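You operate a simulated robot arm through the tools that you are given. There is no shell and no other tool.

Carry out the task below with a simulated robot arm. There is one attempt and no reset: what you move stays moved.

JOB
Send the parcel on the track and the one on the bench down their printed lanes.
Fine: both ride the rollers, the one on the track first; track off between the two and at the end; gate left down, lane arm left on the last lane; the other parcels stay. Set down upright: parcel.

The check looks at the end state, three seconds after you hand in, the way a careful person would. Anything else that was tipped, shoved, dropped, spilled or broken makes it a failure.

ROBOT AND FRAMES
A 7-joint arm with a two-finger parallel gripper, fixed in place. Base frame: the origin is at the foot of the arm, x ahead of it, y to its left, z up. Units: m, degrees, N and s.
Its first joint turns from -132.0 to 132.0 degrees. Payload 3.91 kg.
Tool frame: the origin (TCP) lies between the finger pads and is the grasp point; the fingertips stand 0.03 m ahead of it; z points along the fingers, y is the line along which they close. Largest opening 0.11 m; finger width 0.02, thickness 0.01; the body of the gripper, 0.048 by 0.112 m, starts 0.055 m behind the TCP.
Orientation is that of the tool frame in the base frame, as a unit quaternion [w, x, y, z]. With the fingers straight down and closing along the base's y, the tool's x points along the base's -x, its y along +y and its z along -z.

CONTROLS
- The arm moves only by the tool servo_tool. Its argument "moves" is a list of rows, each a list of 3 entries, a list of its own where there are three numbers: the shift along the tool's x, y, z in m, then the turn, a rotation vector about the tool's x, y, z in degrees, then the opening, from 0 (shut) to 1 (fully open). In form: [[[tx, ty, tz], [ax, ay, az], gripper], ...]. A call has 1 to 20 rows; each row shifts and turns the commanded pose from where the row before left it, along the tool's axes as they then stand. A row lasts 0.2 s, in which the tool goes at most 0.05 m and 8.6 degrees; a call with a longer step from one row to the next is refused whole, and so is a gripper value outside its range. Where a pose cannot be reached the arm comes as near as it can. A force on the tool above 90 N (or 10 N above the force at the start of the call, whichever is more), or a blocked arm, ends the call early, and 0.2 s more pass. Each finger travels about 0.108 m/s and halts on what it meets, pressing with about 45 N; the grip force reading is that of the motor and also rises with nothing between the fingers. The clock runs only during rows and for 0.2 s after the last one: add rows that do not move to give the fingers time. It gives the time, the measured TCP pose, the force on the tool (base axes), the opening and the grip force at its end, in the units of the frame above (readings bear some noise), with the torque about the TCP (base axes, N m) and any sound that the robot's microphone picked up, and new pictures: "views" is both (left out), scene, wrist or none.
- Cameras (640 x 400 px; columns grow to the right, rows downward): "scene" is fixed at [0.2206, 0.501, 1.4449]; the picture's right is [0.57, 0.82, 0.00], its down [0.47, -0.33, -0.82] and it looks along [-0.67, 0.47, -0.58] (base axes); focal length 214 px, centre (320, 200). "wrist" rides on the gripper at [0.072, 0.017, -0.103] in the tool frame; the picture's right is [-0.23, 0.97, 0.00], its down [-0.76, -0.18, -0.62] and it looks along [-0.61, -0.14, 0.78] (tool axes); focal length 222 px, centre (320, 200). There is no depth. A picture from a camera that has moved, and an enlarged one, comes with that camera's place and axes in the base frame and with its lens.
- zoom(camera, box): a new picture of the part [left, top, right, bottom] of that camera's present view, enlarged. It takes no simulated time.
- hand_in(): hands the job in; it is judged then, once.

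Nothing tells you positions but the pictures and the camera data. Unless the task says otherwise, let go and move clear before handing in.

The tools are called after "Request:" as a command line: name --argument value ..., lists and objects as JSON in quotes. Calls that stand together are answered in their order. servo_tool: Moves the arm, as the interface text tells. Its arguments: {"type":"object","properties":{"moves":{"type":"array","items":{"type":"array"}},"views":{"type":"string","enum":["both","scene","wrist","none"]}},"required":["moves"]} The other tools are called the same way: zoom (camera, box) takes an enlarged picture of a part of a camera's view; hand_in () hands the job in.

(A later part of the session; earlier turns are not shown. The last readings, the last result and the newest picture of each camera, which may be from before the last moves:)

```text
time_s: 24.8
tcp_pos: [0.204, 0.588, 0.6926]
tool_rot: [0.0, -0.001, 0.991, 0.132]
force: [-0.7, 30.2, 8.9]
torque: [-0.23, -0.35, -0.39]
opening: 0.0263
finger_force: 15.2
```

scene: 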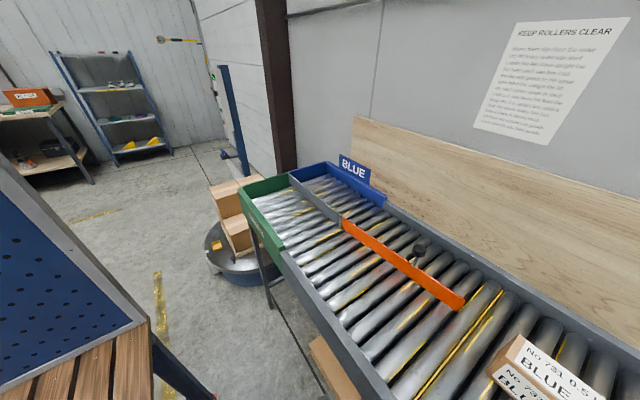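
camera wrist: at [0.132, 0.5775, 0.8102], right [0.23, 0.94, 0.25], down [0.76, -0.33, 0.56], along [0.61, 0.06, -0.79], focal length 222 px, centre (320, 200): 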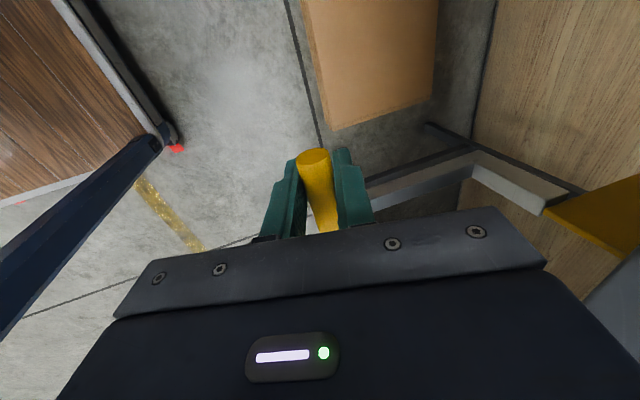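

Request:
servo_tool --moves '[[[0, 0, 0], [0, 0, 0], 0.25], [[0, 0, 0], [0, 0, 0], 0.4], [[0, 0, 0], [0, 0, 0], 0.5], [[0, 0, 0], [0, 0, 0], 0.5]]' --views "both"

Request:
zoom --camera "scene" --box '[430, 270, 530, 400]'

Request:
zoom --camera "wrist" --box '[240, 100, 640, 300]'

```text
time_s: 25.8
tcp_pos: [0.2041, 0.587, 0.6925]
tool_rot: [-0.001, 0.0, 0.992, 0.13]
force: [0.6, -0.1, 0.3]
torque: [0.0, 0.01, 0.03]
opening: 0.0549
finger_force: 0.0
camera wrist: at [0.1314, 0.5753, 0.7968], right [0.23, 0.94, 0.25], down [0.76, -0.33, 0.56], along [0.61, 0.06, -0.79], focal length 222 px, centre (320, 200)
```

scene: 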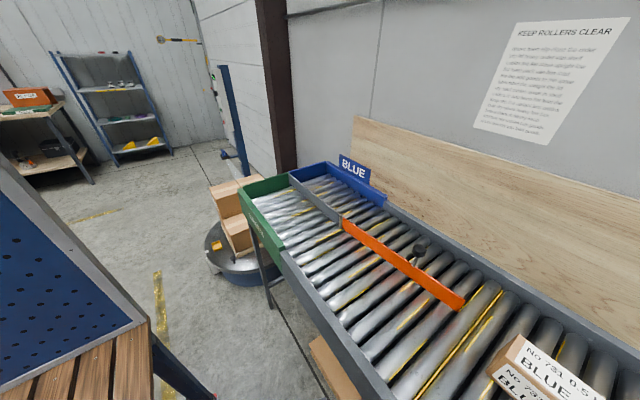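
wrist: 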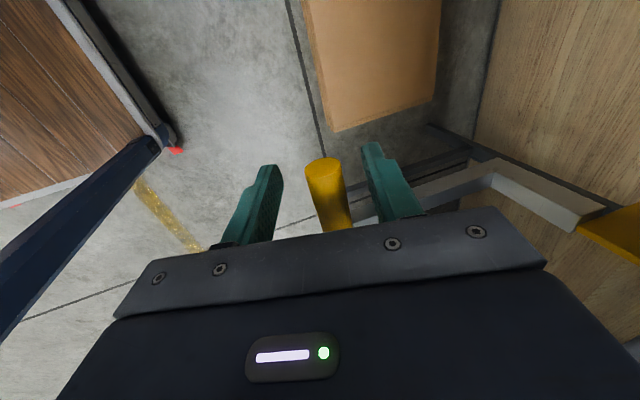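

```text
3.08 times, centred on (480, 335) of scene
camera zoom: at [0.2206, 0.501, 1.4449], right [0.57, 0.82, 0.0], down [0.47, -0.33, -0.82], along [-0.67, 0.47, -0.58], focal length 660 px, centre (-172, -215)
```

zoom: 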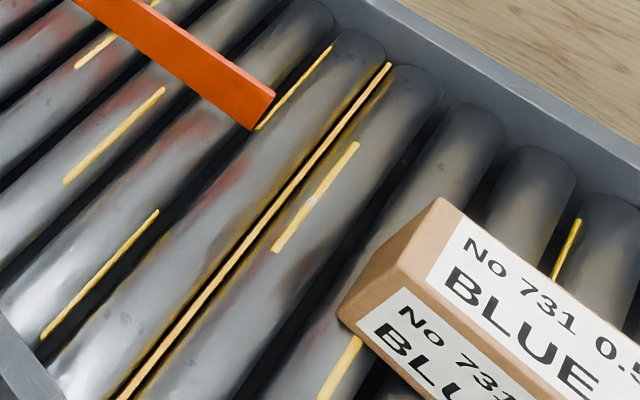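

```text
1.60 times, centred on (440, 200) of wrist
camera zoom: at [0.1314, 0.5753, 0.7968], right [0.23, 0.94, 0.25], down [0.76, -0.33, 0.56], along [0.61, 0.06, -0.79], focal length 355 px, centre (128, 200)
```

zoom: 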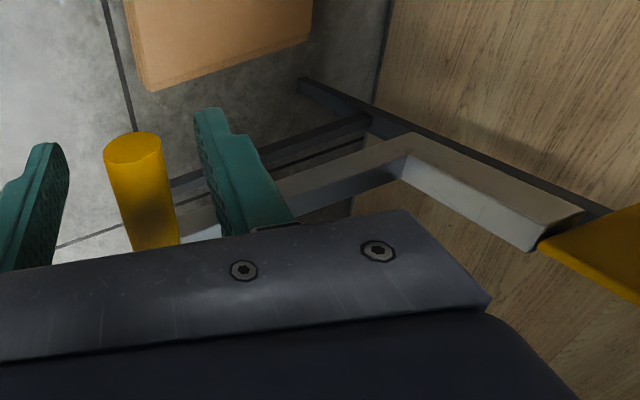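

The gate is down between the rollers and stays there. I'll back off the handle, rise, and go over the lane arm's knob.

Request:
servo_tool --moves '[[[0, 0, -0.04], [0, 0, 0], 0.55], [[0, 0, -0.04], [0, 0, 0], 0.55], [[0, 0, -0.04], [0, 0, 0], 0.55], [[0, 0, -0.04], [0, 0, 0], 0.55], [[0, 0, 0], [7.5, 0, 0], 0.55], [[0, 0, 0], [7.5, 0, 0], 0.55], [[0, 0, -0.045], [0, 0, 0], 0.55], [[0, 0, -0.045], [0, 0, 0], 0.55], [[0, 0, -0.045], [0, 0, 0], 0.55], [[0, 0, -0.045], [0, 0, 0], 0.55], [[0, 0, -0.045], [0, 0, 0], 0.55], [[0, 0, -0.045], [0, 0, 0], 0.55]]' --views "none"

Request:
servo_tool --moves '[[[0.017, 0.042, 0], [0, 0, 0], 0.55], [[0.017, 0.042, 0], [0, 0, 0], 0.55], [[0.017, 0.042, 0], [0, 0, 0], 0.55], [[0.017, 0.042, 0], [0, 0, 0], 0.55], [[0.017, 0.042, 0], [0, 0, 0], 0.55], [[0.017, 0.042, 0], [0, 0, 0], 0.55], [[0.017, 0.042, 0], [0, 0, 0], 0.55], [[0.017, 0.042, 0], [0, 0, 0], 0.55], [[0.017, 0.042, 0], [0, 0, 0], 0.55], [[0, 0, 0], [0, 0, 0], 0.55]]' --views "both"

```text
time_s: 28.4
tcp_pos: [0.2009, 0.548, 1.1169]
tool_rot: [0.0, 0.0, 1.0, -0.001]
force: [-0.1, 1.3, 0.0]
torque: [-0.04, -0.02, 0.0]
opening: 0.0603
finger_force: 0.0
```

```text
time_s: 30.6
tcp_pos: [0.0517, 0.9241, 1.1138]
tool_rot: [0.001, 0.0, 1.0, -0.001]
force: [0.4, 1.4, -0.3]
torque: [-0.07, 0.0, 0.02]
opening: 0.0602
finger_force: 0.0
camera wrist: at [-0.0212, 0.9401, 1.2176], right [0.23, 0.97, 0.0], down [0.76, -0.18, 0.62], along [0.61, -0.14, -0.78], focal length 222 px, centre (320, 200)
```

scene: 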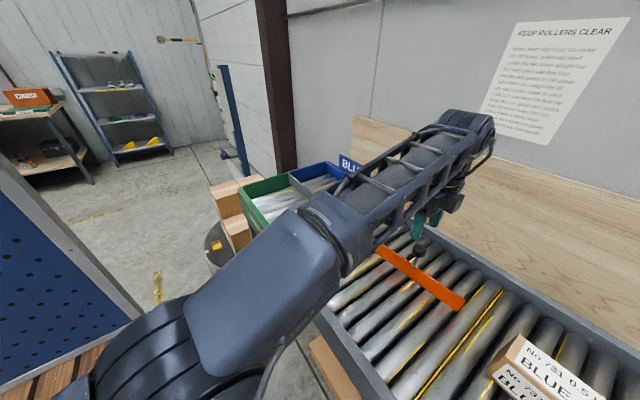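
wrist: 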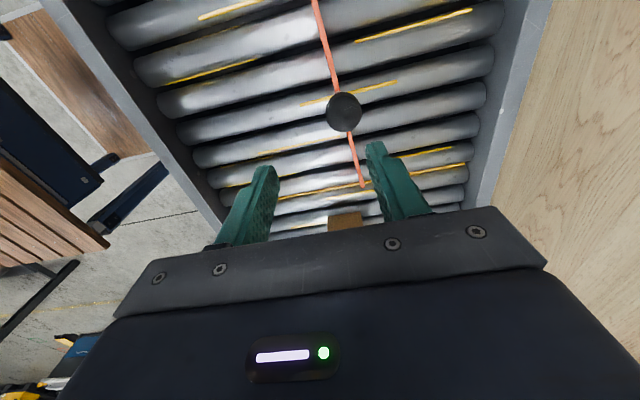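

The knob is at about (0.047, 0.948, 1.00). I'll centre on it with the fingers a bit wider and lower until they straddle the knob and its stem.

Request:
servo_tool --moves '[[[0.005, 0.024, 0], [0, 0, 0], 0.75], [[0, 0, 0.03], [0, 0, 0], 0.75], [[0, 0, 0.03], [0, 0, 0], 0.75], [[0, 0, 0.03], [0, 0, 0], 0.75], [[0, 0, 0.025], [0, 0, 0], 0.75], [[0, 0, 0], [0, 0, 0], 0.75]]' --views "both"

```text
time_s: 32.0
tcp_pos: [0.0518, 0.9248, 0.9983]
tool_rot: [0.0, 0.0, 1.0, 0.0]
force: [0.8, -0.1, -0.3]
torque: [-0.01, 0.01, 0.0]
opening: 0.0823
finger_force: 0.0
out of reach, approached as far as the arm can: row 1
camera wrist: at [-0.021, 0.9403, 1.1026], right [0.23, 0.97, 0.0], down [0.76, -0.18, 0.62], along [0.61, -0.14, -0.78], focal length 222 px, centre (320, 200)
```

scene: 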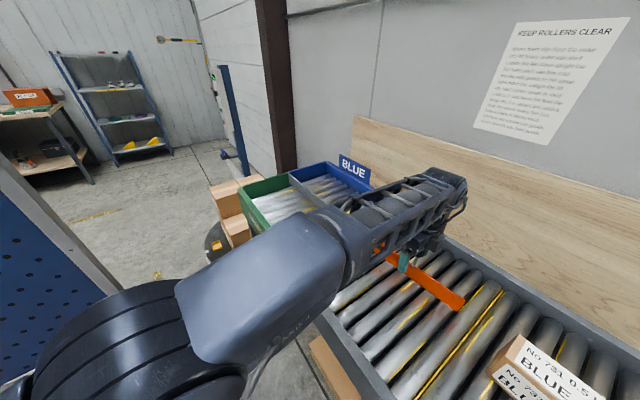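
wrist: 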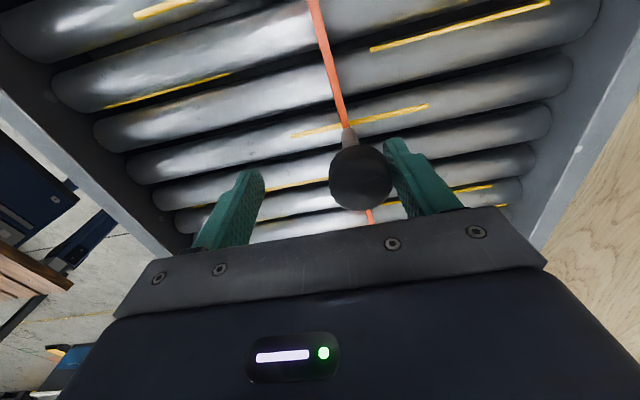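

The knob is between the fingers. I'll narrow the gap and drag it toward -y along its arc, so the arm swings to guide parcels into BLUE.

Request:
servo_tool --moves '[[[0, 0, 0], [0, 0, 0], 0.5], [[0, -0.0165, 0], [0, 0, 0], 0.45], [[0, -0.0165, 0], [0, 0, 0], 0.45], [[0.002, -0.022, 0], [0, 0, 0], 0.45], [[0.002, -0.022, 0], [0, 0, 0], 0.45], [[0, 0, 0], [0, 0, 0], 0.45]]' --views "both"

```text
time_s: 33.4
tcp_pos: [0.0484, 0.8474, 0.9998]
tool_rot: [0.0, 0.0, 1.0, 0.0]
force: [0.2, -0.7, -0.3]
torque: [0.02, -0.01, -0.04]
opening: 0.0496
finger_force: 0.1
camera wrist: at [-0.0232, 0.8629, 1.103], right [0.23, 0.97, 0.0], down [0.76, -0.18, 0.62], along [0.61, -0.14, -0.78], focal length 222 px, centre (320, 200)
```

scene: 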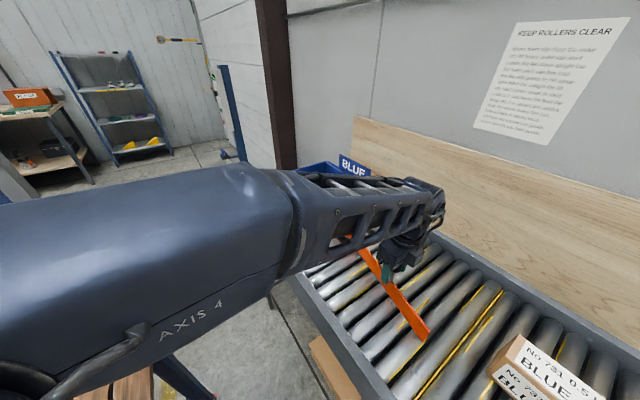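
wrist: 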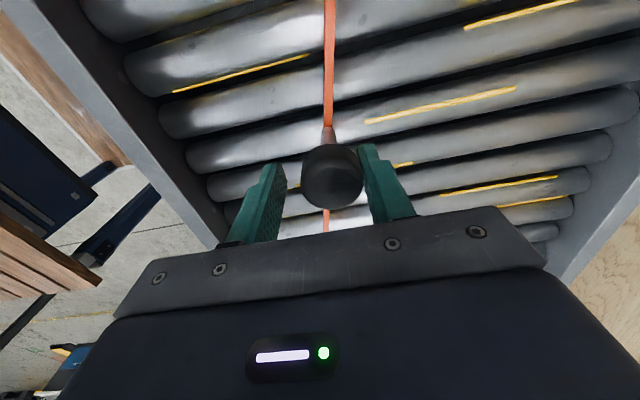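

The arm follows the fingers easily. I'll keep going along the arc until it reaches its stop.

Request:
servo_tool --moves '[[[0.005, -0.021, 0], [0, 0, 0], 0.45], [[0.006, -0.021, 0], [0, 0, 0], 0.45], [[0.007, -0.015, 0], [0, 0, 0], 0.45], [[0.007, -0.012, 0], [0, 0, 0], 0.45], [[0, 0, 0], [0, 0, 0], 0.45]]' --views "both"

```text
time_s: 34.6
tcp_pos: [0.0236, 0.7773, 0.9986]
tool_rot: [0.0, 0.001, 1.0, -0.001]
force: [0.0, 0.5, 0.0]
torque: [-0.01, -0.01, 0.0]
opening: 0.0495
finger_force: 0.0
camera wrist: at [-0.0491, 0.7933, 1.103], right [0.23, 0.97, 0.0], down [0.76, -0.18, 0.62], along [0.61, -0.14, -0.78], focal length 222 px, centre (320, 200)
```

scene: 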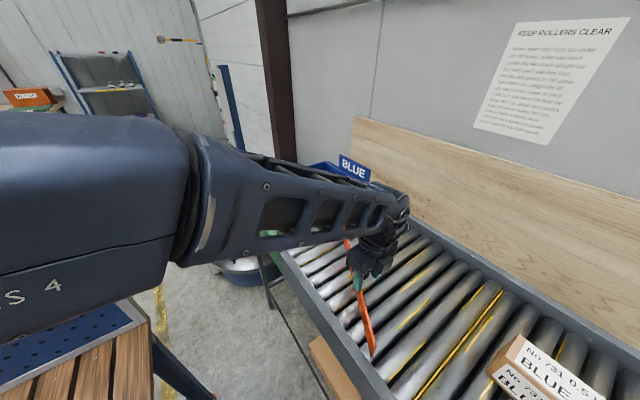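
wrist: 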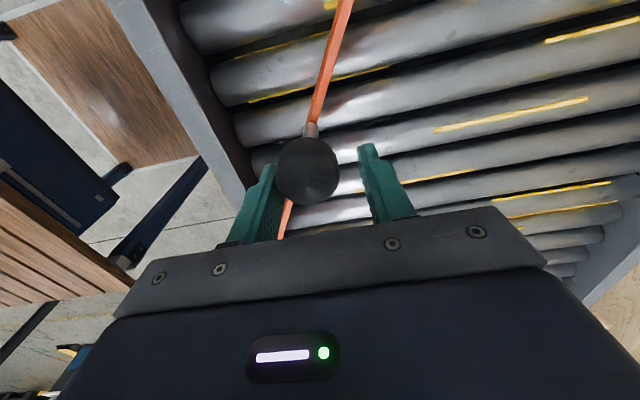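

Request:
servo_tool --moves '[[[0.004, -0.01, 0], [0, 0, 0], 0.45], [[0.004, -0.01, 0], [0, 0, 0], 0.45], [[0.003, -0.01, 0], [0, 0, 0], 0.45], [[0, 0, 0], [0, 0, 0], 0.45]]' --views "both"

Request:
zoom --camera "scene" --box '[300, 230, 480, 400]'

```text
time_s: 35.6
tcp_pos: [0.0133, 0.7482, 1.0001]
tool_rot: [0.0, 0.001, 1.0, 0.001]
force: [13.4, 36.1, 1.0]
torque: [0.29, -0.11, -0.66]
opening: 0.0676
finger_force: 18.5
camera wrist: at [-0.058, 0.7646, 1.103], right [0.23, 0.97, 0.0], down [0.76, -0.18, 0.62], along [0.61, -0.14, -0.78], focal length 222 px, centre (320, 200)
```

scene: 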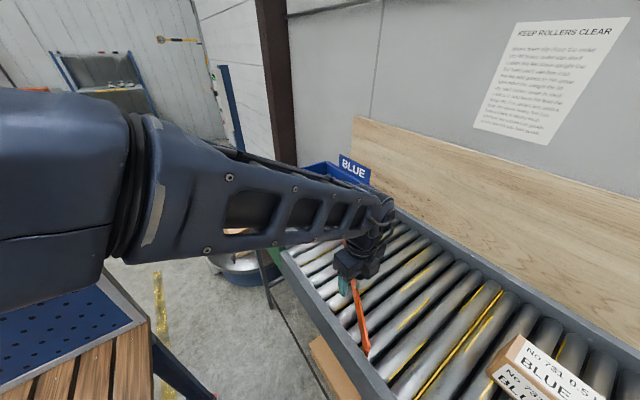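
wrist: 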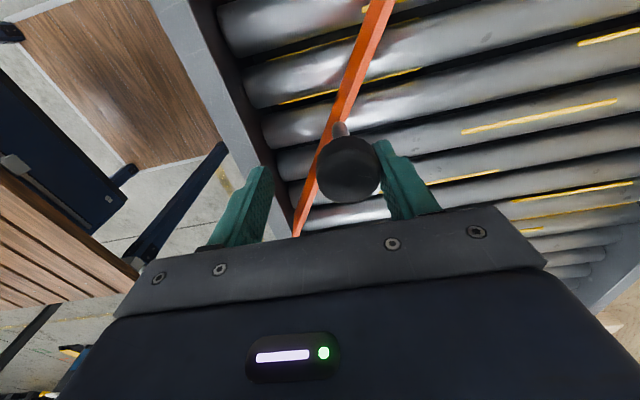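

```text
2.35 times, centred on (390, 315) of scene
camera zoom: at [0.2206, 0.501, 1.4449], right [0.57, 0.82, 0.0], down [0.47, -0.33, -0.82], along [-0.67, 0.47, -0.58], focal length 505 px, centre (155, -71)
```

zoom: 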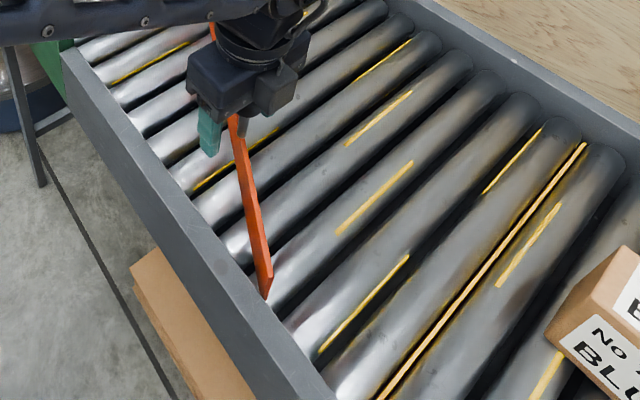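

The arm is at its stop with its tip against the near rail, so BLUE is open. I'll open the fingers, lift clear without touching the knob, and turn the tool toward the switch.

Request:
servo_tool --moves '[[[0, 0.004, 0], [0, 0, 0], 0.75], [[0, 0, 0], [0, 0, 0], 0.8], [[0, 0, -0.03], [0, 0, 0], 0.8], [[0, 0, -0.04], [0, 0, 0], 0.8], [[0, 0, -0.04], [0, 0, 0], 0.8], [[0, 0, -0.02], [0, 0, 0], 0.8], [[0, 0, 0], [0, 0, 0], 0.8]]' --views "both"

```text
time_s: 37.2
tcp_pos: [0.0108, 0.7501, 1.1295]
tool_rot: [0.0, 0.0, 1.0, 0.0]
force: [-0.6, 0.3, -0.7]
torque: [0.02, -0.03, 0.02]
opening: 0.0878
finger_force: 0.1
camera wrist: at [-0.0608, 0.7662, 1.2331], right [0.23, 0.97, 0.0], down [0.76, -0.18, 0.62], along [0.61, -0.14, -0.78], focal length 222 px, centre (320, 200)
```

scene: 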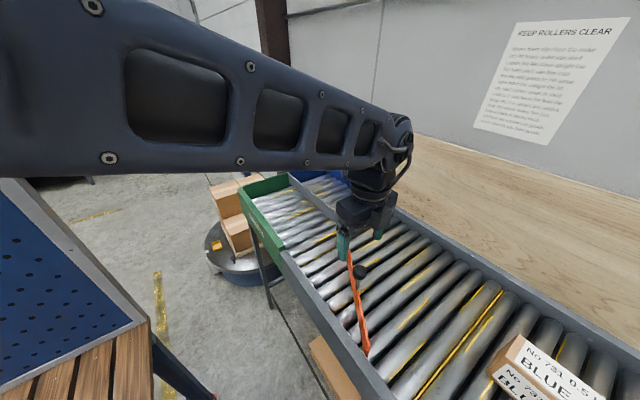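
wrist: 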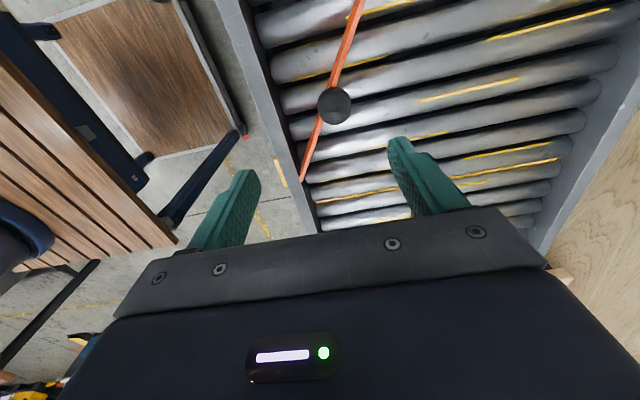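

The arm stays at the near rail. Now I'll turn the tool and go toward the switch, closing the fingers on the way.

Request:
servo_tool --moves '[[[0, 0, 0], [0, 0, -8.2], 0.8], [[0, 0, 0], [0, 0, -8.2], 0.6], [[0, 0, 0], [0, 0, -8.2], 0.4], [[0, 0, 0], [0, 0, -8.2], 0.2], [[0, 0, 0], [0, 0, -8.2], 0], [[0, 0, 0], [0, 0, -8.2], 0], [[0, 0, 0], [0, 0, -8.2], 0], [[0, 0, 0], [0, 0, -8.2], 0], [[0, 0, 0], [0, 0, -8.2], 0], [[0, 0, 0], [0, 0, -8.2], 0], [[0, 0, 0], [0, 0, -8.0], 0], [[0.0206, -0.0389, 0], [0, 0, 0], 0], [[0.0206, -0.0389, 0], [0, 0, 0], 0], [[0.0206, -0.0389, 0], [0, 0, 0], 0], [[0.0206, -0.0389, 0], [0, 0, 0], 0], [[0.0206, -0.0389, 0], [0, 0, 0], 0], [[0.0206, -0.0389, 0], [0, 0, 0], 0], [[0.0206, -0.0389, 0], [0, 0, 0], 0], [[0.0206, -0.0389, 0], [0, 0, 0], 0]]' --views "none"

Request:
servo_tool --moves '[[[0.0206, -0.0389, 0.02], [0, 0, 0], 0], [[0.0206, -0.0389, 0.02], [0, 0, 0], 0], [[0.0206, -0.0389, 0.02], [0, 0, 0], 0], [[0.0206, -0.0389, 0.02], [0, 0, 0], 0], [[0.0206, -0.0389, 0.02], [0, 0, 0], 0], [[0, 0, 0], [0, -8.3, 0], 0], [[0, 0, 0], [0, -8.3, 0], 0], [[0, 0, 0], [0, -8.3, 0], 0], [[0, 0, 0], [0, -8.3, 0], 0], [[0, 0, 0], [0, -8.4, 0], 0], [[0, 0, 0], [0, -8.4, 0], 0], [[0, 0, 0], [0, 0, 0], 0]]' --views "both"

```text
time_s: 41.2
tcp_pos: [0.3195, 0.5874, 1.1297]
tool_rot: [0.0, 0.707, -0.707, 0.001]
force: [-0.5, -0.3, 0.2]
torque: [-0.04, -0.03, 0.01]
opening: 0.0
finger_force: 37.7
```

```text
time_s: 43.8
tcp_pos: [0.5171, 0.4828, 1.0313]
tool_rot: [-0.299, 0.641, -0.64, -0.3]
force: [0.4, -0.4, 0.1]
torque: [0.0, -0.03, 0.0]
opening: 0.0
finger_force: 37.5
camera wrist: at [0.4994, 0.3557, 1.042], right [-0.97, 0.15, 0.17], down [0.18, 0.01, 0.98], along [0.14, 0.99, -0.04], focal length 222 px, centre (320, 200)
```

scene: 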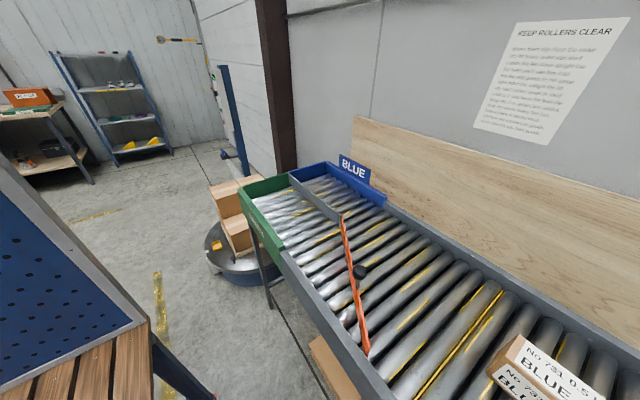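
wrist: 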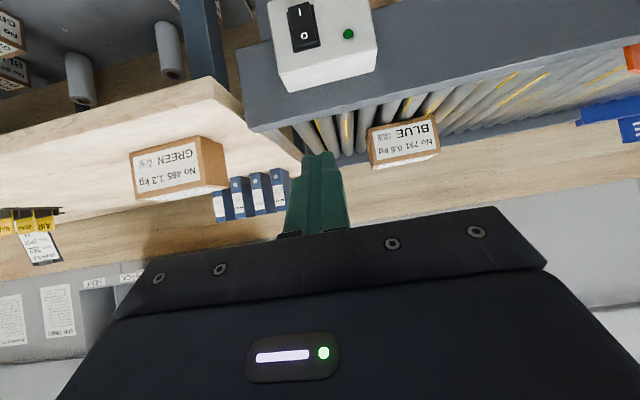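

I can see the switch squarely from here. I'll lower the closed fingertips to the height of the rocker's "I" end and stop short of it.

Request:
servo_tool --moves '[[[0.032, -0.0004, 0.0269], [0, 0, 0], 0], [[0.032, -0.0004, 0.0269], [0, 0, 0], 0], [[0.032, -0.0004, 0.0269], [0, 0, 0], 0], [[0.032, -0.0004, 0.0269], [0, 0, 0], 0], [[0.032, -0.0004, 0.0269], [0, 0, 0], 0], [[-0.0161, 0, 0.0192], [0, 0, 0], 0], [[-0.0161, 0, 0.0192], [0, 0, 0], 0], [[0, 0, 0], [0, 0, 0], 0]]' --views "both"

Request:
zoom --camera "wrist" --box '[220, 60, 420, 200]'

```text
time_s: 45.6
tcp_pos: [0.5191, 0.5302, 0.8194]
tool_rot: [0.299, -0.641, 0.642, 0.298]
force: [-0.6, 0.1, 0.0]
torque: [0.03, 0.01, 0.01]
opening: 0.0001
finger_force: 38.2
camera wrist: at [0.5015, 0.4037, 0.8314], right [-0.97, 0.15, 0.17], down [0.18, 0.01, 0.98], along [0.14, 0.99, -0.04], focal length 222 px, centre (320, 200)
```

scene: 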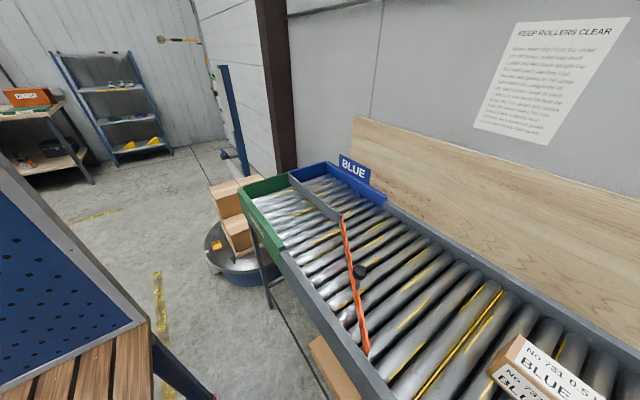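
wrist: 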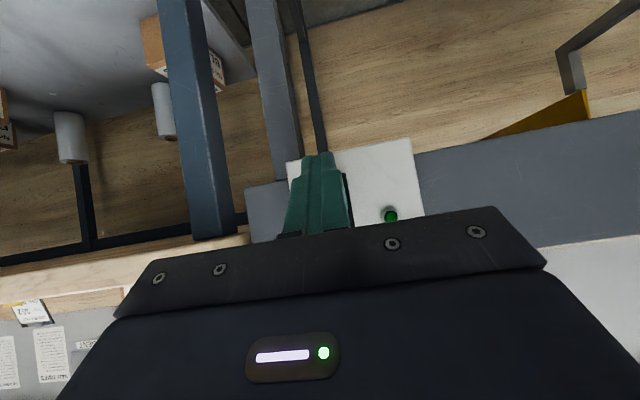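

```text
2.86 times, centred on (320, 130) of wrist
camera zoom: at [0.5015, 0.4037, 0.8314], right [-0.97, 0.15, 0.17], down [0.18, 0.01, 0.98], along [0.14, 0.99, -0.04], focal length 635 px, centre (320, 400)
```

zoom: 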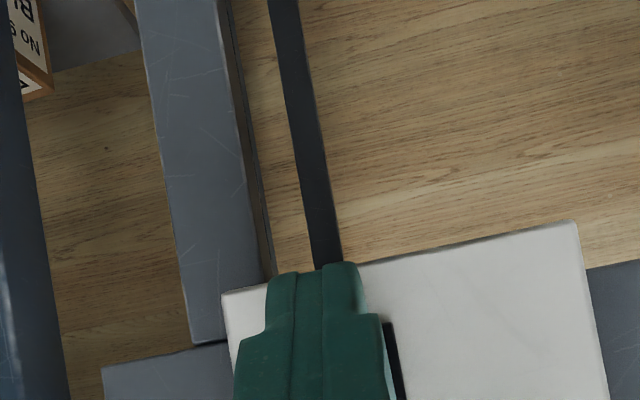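

The fingertip is lined up about 4 cm from the rocker's "I" end. I'll advance straight toward it and then press in small steps, watching the force.

Request:
servo_tool --moves '[[[-0.0129, 0, 0.0153], [0, 0, 0], 0], [[-0.0109, 0, 0.013], [0, 0, 0], 0], [[-0.0032, 0, 0.0038], [0, 0, 0], 0], [[-0.0032, 0, 0.0038], [0, 0, 0], 0], [[0, 0, 0], [0, 0, 0], 0]]' --views "both"

```text
time_s: 46.8
tcp_pos: [0.5175, 0.5782, 0.82]
tool_rot: [0.298, -0.641, 0.641, 0.298]
force: [0.1, -9.2, -0.2]
torque: [-0.09, -0.04, 0.02]
opening: 0.0
finger_force: 37.6
camera wrist: at [0.5013, 0.4514, 0.8314], right [-0.97, 0.15, 0.17], down [0.18, 0.01, 0.98], along [0.14, 0.99, -0.04], focal length 222 px, centre (320, 200)
```

scene: 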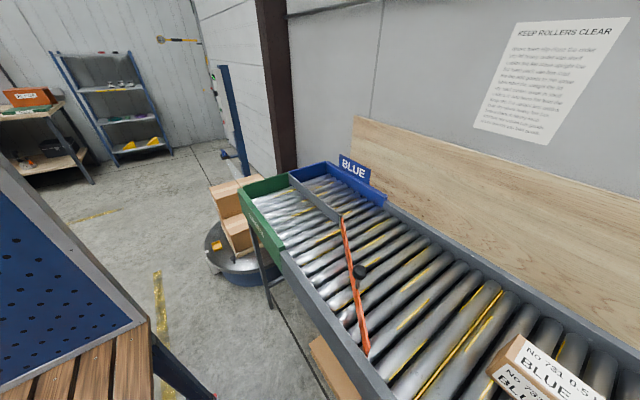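
wrist: 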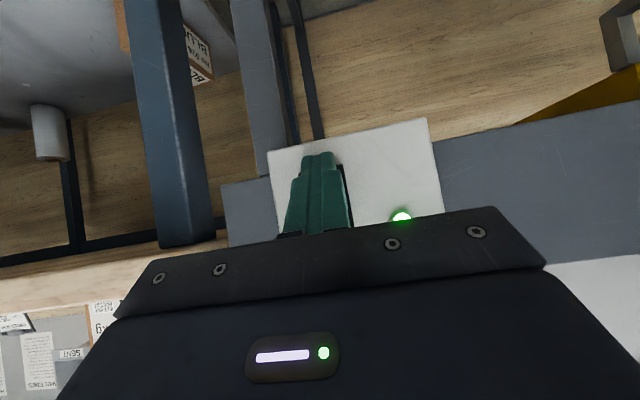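

The lamp lit brightly, so the track is on. I'll back off a little, rise to the height of the "O" end, and watch the parcel ride.

Request:
servo_tool --moves '[[[0.0129, 0, -0.0153], [0, 0, 0], 0], [[-0.0138, 0, -0.0116], [0, 0, 0], 0], [[-0.0138, 0, -0.0116], [0, 0, 0], 0], [[0, 0, 0], [0, 0, 0], 0]]' --views "both"

```text
time_s: 47.8
tcp_pos: [0.5187, 0.5611, 0.8557]
tool_rot: [0.299, -0.64, 0.641, 0.299]
force: [-0.8, 0.0, 0.7]
torque: [0.0, 0.0, -0.02]
opening: 0.0003
finger_force: 38.3
camera wrist: at [0.5015, 0.4342, 0.8667], right [-0.97, 0.15, 0.17], down [0.18, 0.01, 0.98], along [0.14, 0.99, -0.04], focal length 222 px, centre (320, 200)
```

scene: 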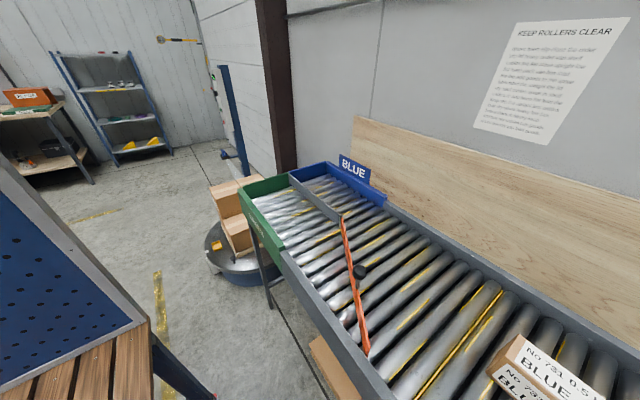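
wrist: 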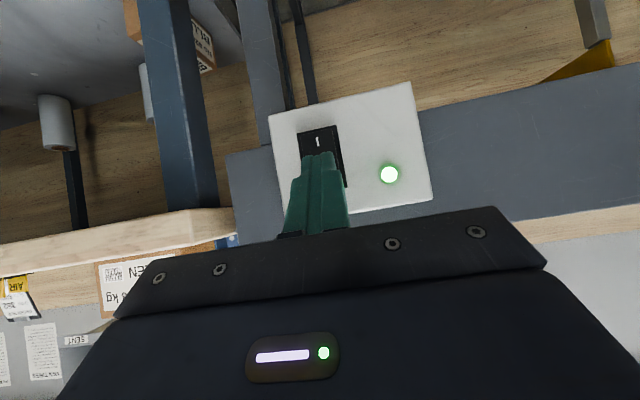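

Request:
servo_tool --moves '[[[0, 0, 0], [0, 0, 0], 0], [[0, 0, 0], [0, 0, 0], 0], [[0, 0, 0], [0, 0, 0], 0]]' --views "scene"

```text
time_s: 48.6
tcp_pos: [0.5178, 0.5604, 0.8553]
tool_rot: [-0.299, 0.641, -0.641, -0.299]
force: [0.8, 0.2, -0.2]
torque: [0.0, 0.0, -0.01]
opening: 0.0
finger_force: 37.7
```

scene: 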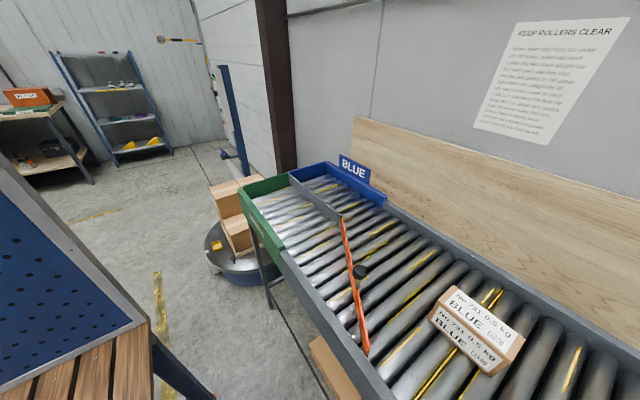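

The parcel is moving and crossing the gate line. I'll keep watching it.

Request:
servo_tool --moves '[[[0, 0, 0], [0, 0, 0], 0], [[0, 0, 0], [0, 0, 0], 0], [[0, 0, 0], [0, 0, 0], 0], [[0, 0, 0], [0, 0, 0], 0]]' --views "scene"

```text
time_s: 49.6
tcp_pos: [0.5185, 0.561, 0.8544]
tool_rot: [0.299, -0.641, 0.641, 0.299]
force: [0.2, -0.1, 0.9]
torque: [0.01, -0.01, 0.02]
opening: 0.0
finger_force: 38.2
```

scene: 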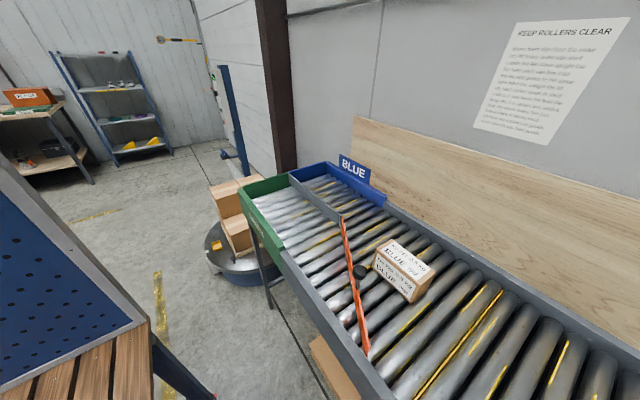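

Request:
servo_tool --moves '[[[0, 0, 0], [0, 0, 0], 0], [[0, 0, 0], [0, 0, 0], 0], [[0, 0, 0], [0, 0, 0], 0], [[0, 0, 0], [0, 0, 0], 0], [[0, 0, 0], [0, 0, 0], 0]]' --views "scene"

```text
time_s: 50.8
tcp_pos: [0.5184, 0.5609, 0.8554]
tool_rot: [0.299, -0.641, 0.641, 0.299]
force: [-0.2, 0.0, 0.3]
torque: [0.02, 0.0, 0.02]
opening: 0.0001
finger_force: 37.9
```

scene: 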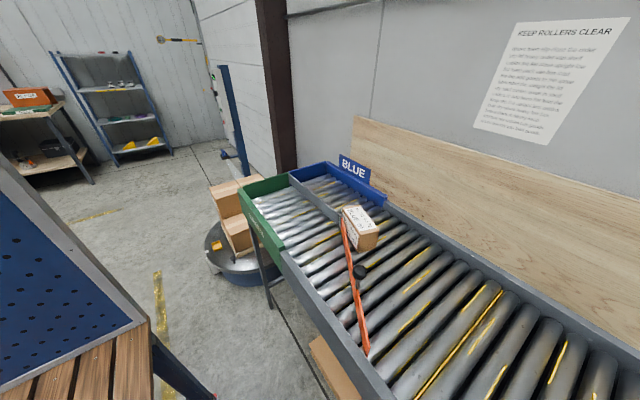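

Request:
zoom --camera "scene" --box '[280, 150, 440, 280]'

Request:
servo_tool --moves '[[[0, 0, 0], [0, 0, 0], 0], [[0, 0, 0], [0, 0, 0], 0]]' --views "scene"

Request:
zoom --camera "scene" --box '[260, 150, 420, 280]'

```text
3.08 times, centred on (360, 215) of scene
camera zoom: at [0.2206, 0.501, 1.4449], right [0.57, 0.82, 0.0], down [0.47, -0.33, -0.82], along [-0.67, 0.47, -0.58], focal length 660 px, centre (197, 154)
```

zoom: 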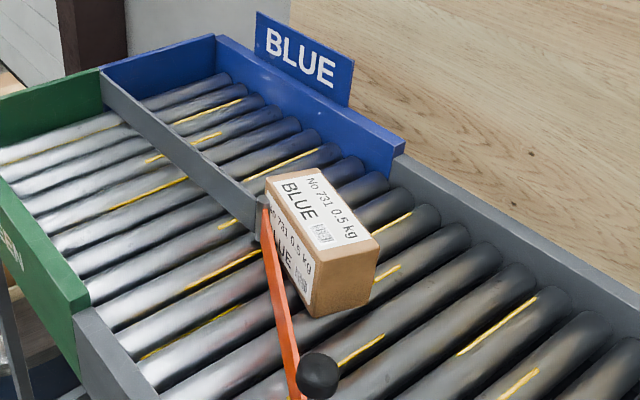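

```text
time_s: 51.4
tcp_pos: [0.518, 0.5609, 0.8556]
tool_rot: [0.299, -0.641, 0.641, 0.298]
force: [-1.1, 0.1, 0.5]
torque: [0.0, 0.01, -0.01]
opening: 0.0
finger_force: 37.6
```

scene: 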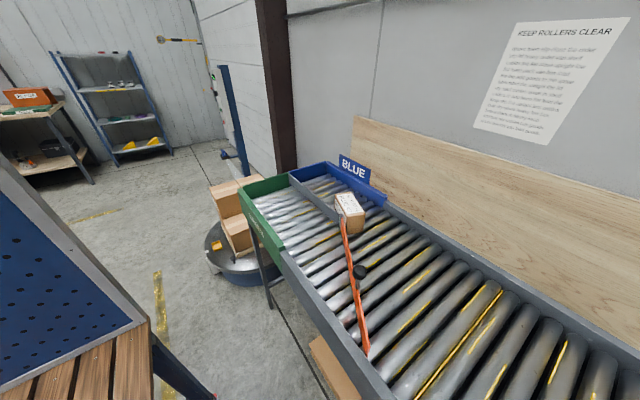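

```text
3.08 times, centred on (340, 215) of scene
camera zoom: at [0.2206, 0.501, 1.4449], right [0.57, 0.82, 0.0], down [0.47, -0.33, -0.82], along [-0.67, 0.47, -0.58], focal length 660 px, centre (258, 154)
```

zoom: 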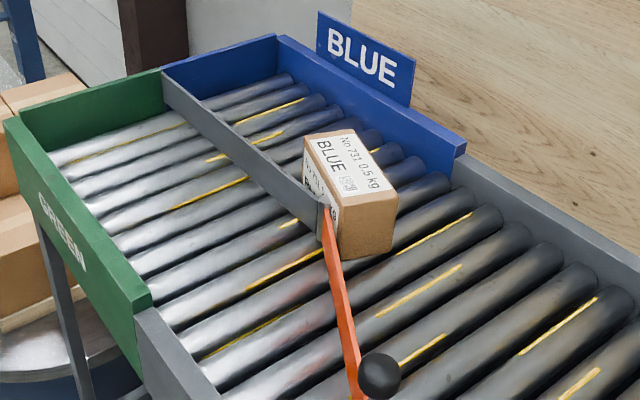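

The parcel has slid past the pivot and is entering the BLUE lane. I'll wait for it to reach the end.

Request:
servo_tool --moves '[[[0, 0, 0], [0, 0, 0], 0], [[0, 0, 0], [0, 0, 0], 0], [[0, 0, 0], [0, 0, 0], 0], [[0, 0, 0], [0, 0, 0], 0], [[0, 0, 0], [0, 0, 0], 0], [[0, 0, 0], [0, 0, 0], 0]]' --views "scene"

Request:
zoom --camera "scene" --box '[260, 150, 420, 280]'

```text
time_s: 52.8
tcp_pos: [0.5188, 0.5607, 0.8558]
tool_rot: [-0.299, 0.641, -0.64, -0.299]
force: [0.1, -0.4, -0.5]
torque: [-0.02, 0.01, 0.02]
opening: 0.0
finger_force: 37.8
```

scene: 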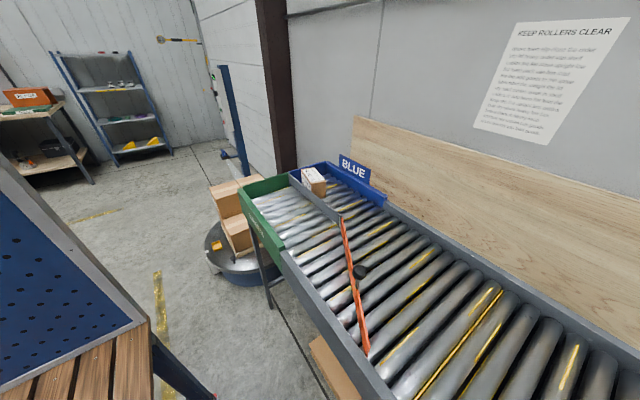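

```text
3.08 times, centred on (340, 215) of scene
camera zoom: at [0.2206, 0.501, 1.4449], right [0.57, 0.82, 0.0], down [0.47, -0.33, -0.82], along [-0.67, 0.47, -0.58], focal length 660 px, centre (258, 154)
```

zoom: 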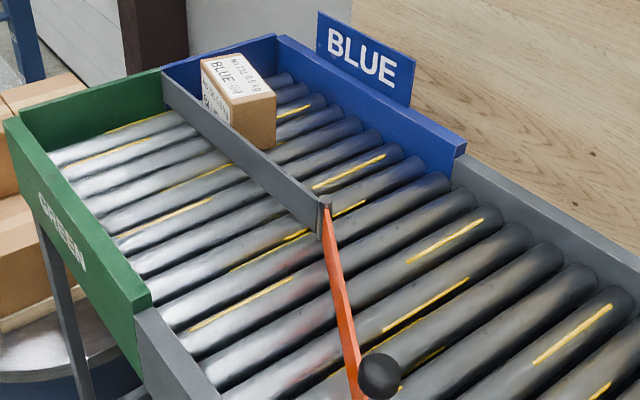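

The parcel has almost reached the end of the BLUE lane. I'll press the "O" end now.

Request:
servo_tool --moves '[[[-0.0064, 0, 0.0077], [0, 0, 0], 0], [[-0.0032, 0, 0.0038], [0, 0, 0], 0], [[-0.0032, 0, 0.0038], [0, 0, 0], 0], [[0, 0, 0], [0, 0, 0], 0]]' --views "both"

```text
time_s: 53.8
tcp_pos: [0.52, 0.5771, 0.8576]
tool_rot: [0.299, -0.64, 0.642, 0.298]
force: [-1.5, -39.2, 15.9]
torque: [-0.01, -0.33, 0.06]
opening: 0.0003
finger_force: 38.0
camera wrist: at [0.5028, 0.4513, 0.8679], right [-0.97, 0.15, 0.17], down [0.18, 0.01, 0.98], along [0.14, 0.99, -0.04], focal length 222 px, centre (320, 200)
```

scene: 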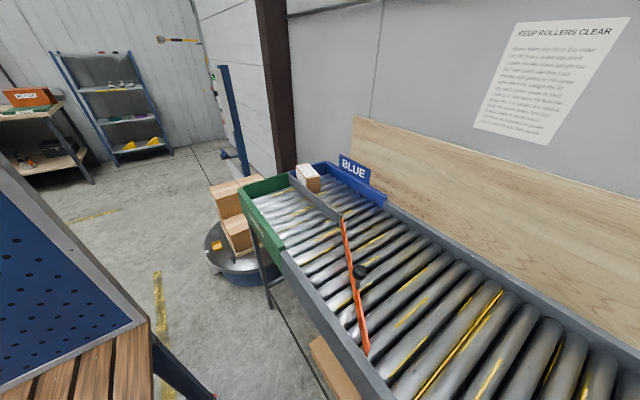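
wrist: 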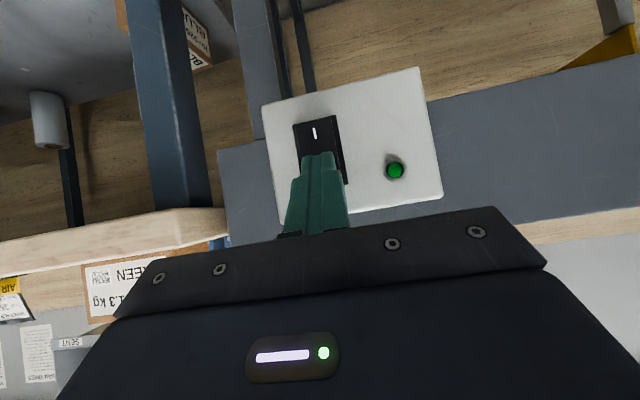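

The lamp is dim again, so the track is off. I'll back off and check where the first parcel came to rest.

Request:
servo_tool --moves '[[[0.0129, 0, -0.0153], [0, 0, 0], 0], [[0.0257, 0, -0.0306], [0, 0, 0], 0], [[-0.0306, 0, -0.0257], [0, 0, 0], 0], [[-0.0306, 0, -0.0257], [0, 0, 0], 0], [[-0.0306, 0, -0.0257], [0, 0, 0], 0], [[-0.0306, 0, -0.0257], [0, 0, 0], 0], [[-0.0306, 0, -0.0257], [0, 0, 0], 0.3], [[0, 0, 0], [0, 0, 0], 0.6], [[0, 0, 0], [0, 0, 0], 0.9], [[0, 0, 0], [0, 0, 0], 1]]' --views "both"

Request:
zoom --camera "scene" --box '[240, 140, 400, 270]'

Request:
zoom --camera "wrist" --box '[80, 80, 320, 260]'

Request:
zoom --camera "wrist" --box '[240, 0, 420, 120]'

```text
time_s: 56.0
tcp_pos: [0.5217, 0.5199, 1.0551]
tool_rot: [-0.299, 0.641, -0.641, -0.299]
force: [-0.1, -0.4, 0.4]
torque: [0.02, 0.0, 0.02]
opening: 0.1101
finger_force: 0.1
camera wrist: at [0.5051, 0.3927, 1.0668], right [-0.97, 0.15, 0.17], down [0.18, 0.01, 0.98], along [0.14, 0.99, -0.04], focal length 222 px, centre (320, 200)
```

scene: 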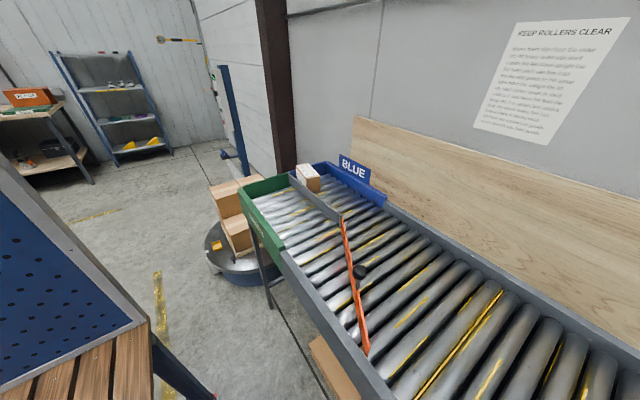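
wrist: 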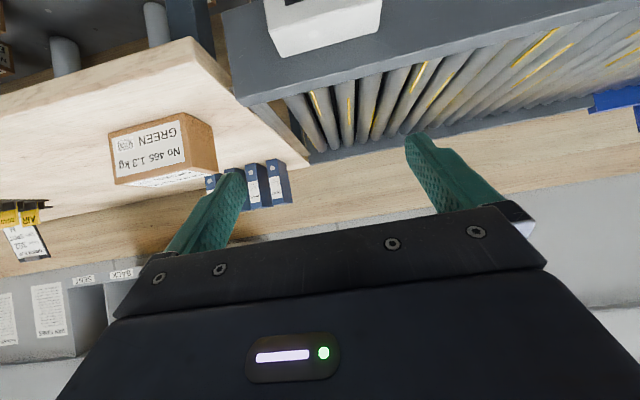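

```text
3.08 times, centred on (320, 205) of scene
camera zoom: at [0.2206, 0.501, 1.4449], right [0.57, 0.82, 0.0], down [0.47, -0.33, -0.82], along [-0.67, 0.47, -0.58], focal length 660 px, centre (320, 185)
```

zoom: 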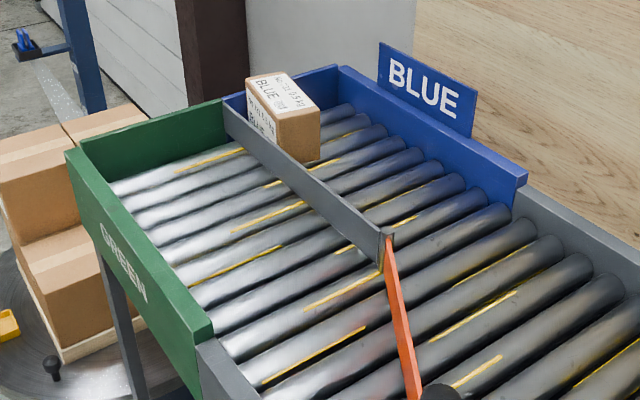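

```text
2.22 times, centred on (200, 170) of wrist
camera zoom: at [0.5051, 0.3927, 1.0668], right [-0.97, 0.15, 0.17], down [0.18, 0.01, 0.98], along [0.14, 0.99, -0.04], focal length 494 px, centre (587, 267)
```

zoom: 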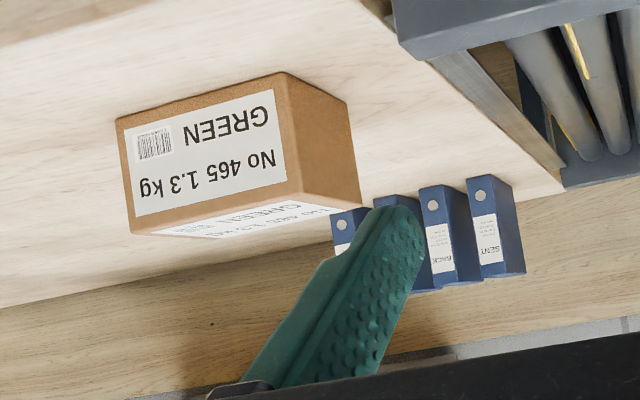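

```text
3.33 times, centred on (330, 60) of wrist
camera zoom: at [0.5051, 0.3927, 1.0668], right [-0.97, 0.15, 0.17], down [0.18, 0.01, 0.98], along [0.14, 0.99, -0.04], focal length 740 px, centre (287, 667)
```

zoom: 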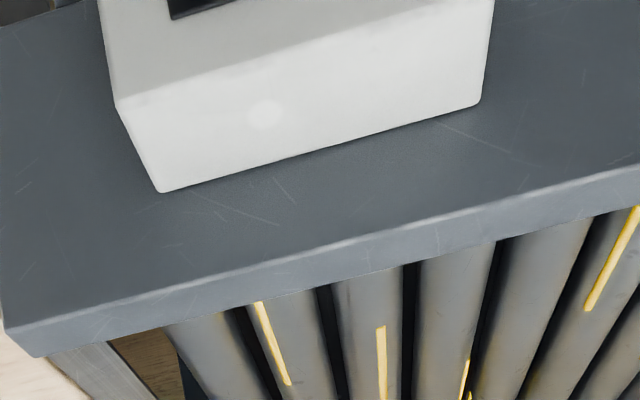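

The first parcel rests upright at the end of the BLUE lane with the track off. The bench parcel spans about x 0.735–0.878, y 0.70–0.76, z 0.884–0.971, which is out of reach for a vertical tool. I'll approach it tilted 45° toward +x, with the fingers closing along y.

Request:
servo_tool --moves '[[[0, 0, 0], [6.27, 0, 5.26], 1], [[0, 0, 0], [6.27, 0, 5.26], 1], [[0, 0, 0], [6.27, 0, 5.26], 1], [[0, 0, 0], [6.27, 0, 5.26], 1], [[0, 0, 0], [6.27, 0, 5.26], 1], [[0, 0, 0], [6.27, 0, 5.26], 1], [[0, 0, 0], [6.27, 0, 5.26], 1], [[0, 0, 0], [6.27, 0, 5.26], 1], [[0, 0, 0], [6.27, 0, 5.26], 1], [[0, 0, 0], [6.27, 0, 5.26], 1], [[0, 0, 0], [6.27, 0, 5.26], 1], [[0, 0, 0], [0, 5, 0], 1], [[0, 0, 0], [0, 0, 0], 1]]' --views "both"

```text
time_s: 58.8
tcp_pos: [0.5188, 0.5204, 1.0559]
tool_rot: [0.383, 0.0, 0.924, 0.0]
force: [-0.4, 0.7, -0.3]
torque: [0.0, 0.0, -0.01]
opening: 0.1098
finger_force: 0.0
camera wrist: at [0.3942, 0.5357, 1.0785], right [0.16, 0.97, 0.16], down [0.1, -0.18, 0.98], along [0.98, -0.14, -0.12], focal length 222 px, centre (320, 200)
```

scene: 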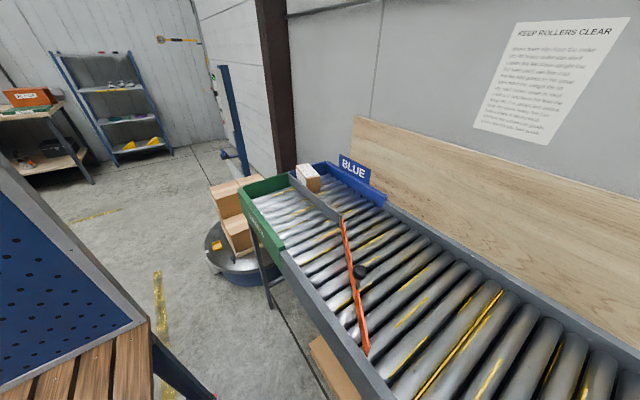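
wrist: 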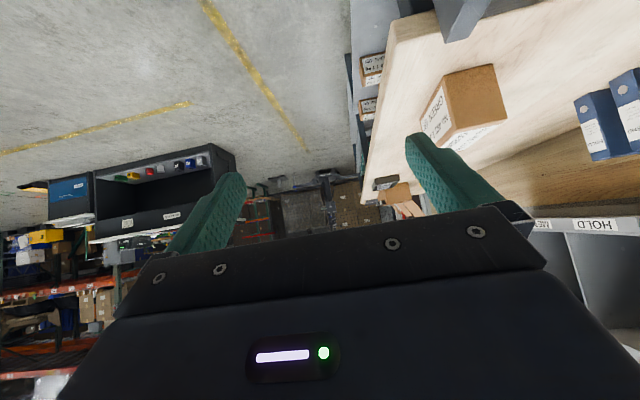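

Request:
zoom --camera "wrist" --box '[400, 40, 560, 170]'

```text
3.08 times, centred on (480, 105) of wrist
camera zoom: at [0.3942, 0.5357, 1.0785], right [0.16, 0.97, 0.16], down [0.1, -0.18, 0.98], along [0.98, -0.14, -0.12], focal length 684 px, centre (-172, 492)
```

zoom: 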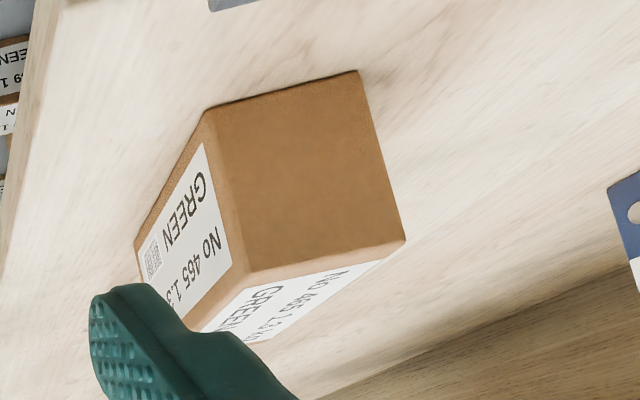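

The parcel spans y 0.703–0.772 and its top is at z≈0.971. I'll go above it with the fingers open and see whether the arm reaches.

Request:
servo_tool --moves '[[[-0.02535, 0.0271, 0.0238], [0, 0, 0], 1], [[-0.02535, 0.0271, 0.0238], [0, 0, 0], 1], [[-0.02535, 0.0271, 0.0238], [0, 0, 0], 1], [[-0.02535, 0.0271, 0.0238], [0, 0, 0], 1], [[-0.02535, 0.0271, 0.0238], [0, 0, 0], 1], [[-0.02535, 0.0271, 0.0238], [0, 0, 0], 1], [[-0.02535, 0.0271, 0.0238], [0, 0, 0], 1], [[-0.02535, 0.0271, 0.0238], [0, 0, 0], 1], [[0, 0, 0], [0, 0, 0], 1]]' --views "both"

```text
time_s: 60.8
tcp_pos: [0.7961, 0.7359, 1.0661]
tool_rot: [0.383, 0.001, 0.924, -0.001]
force: [0.4, 0.2, -0.7]
torque: [-0.02, 0.03, 0.0]
opening: 0.1098
finger_force: 0.1
camera wrist: at [0.672, 0.7516, 1.0881], right [0.16, 0.97, 0.16], down [0.1, -0.18, 0.98], along [0.98, -0.14, -0.12], focal length 222 px, centre (320, 200)
```

scene: 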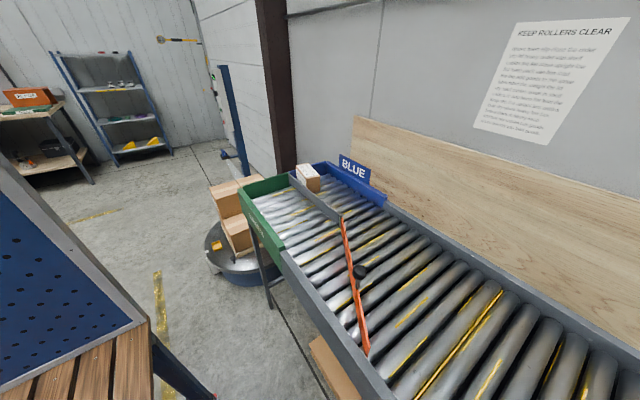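
wrist: 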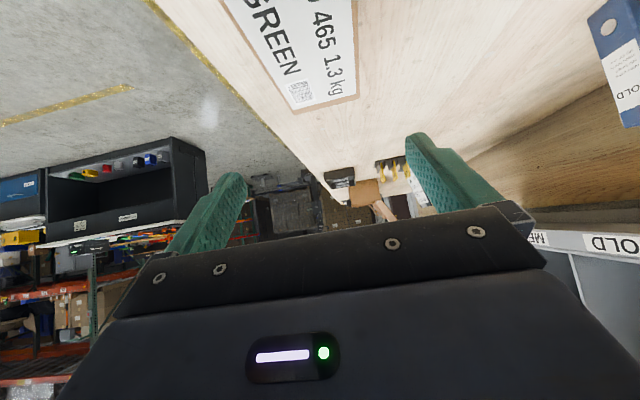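

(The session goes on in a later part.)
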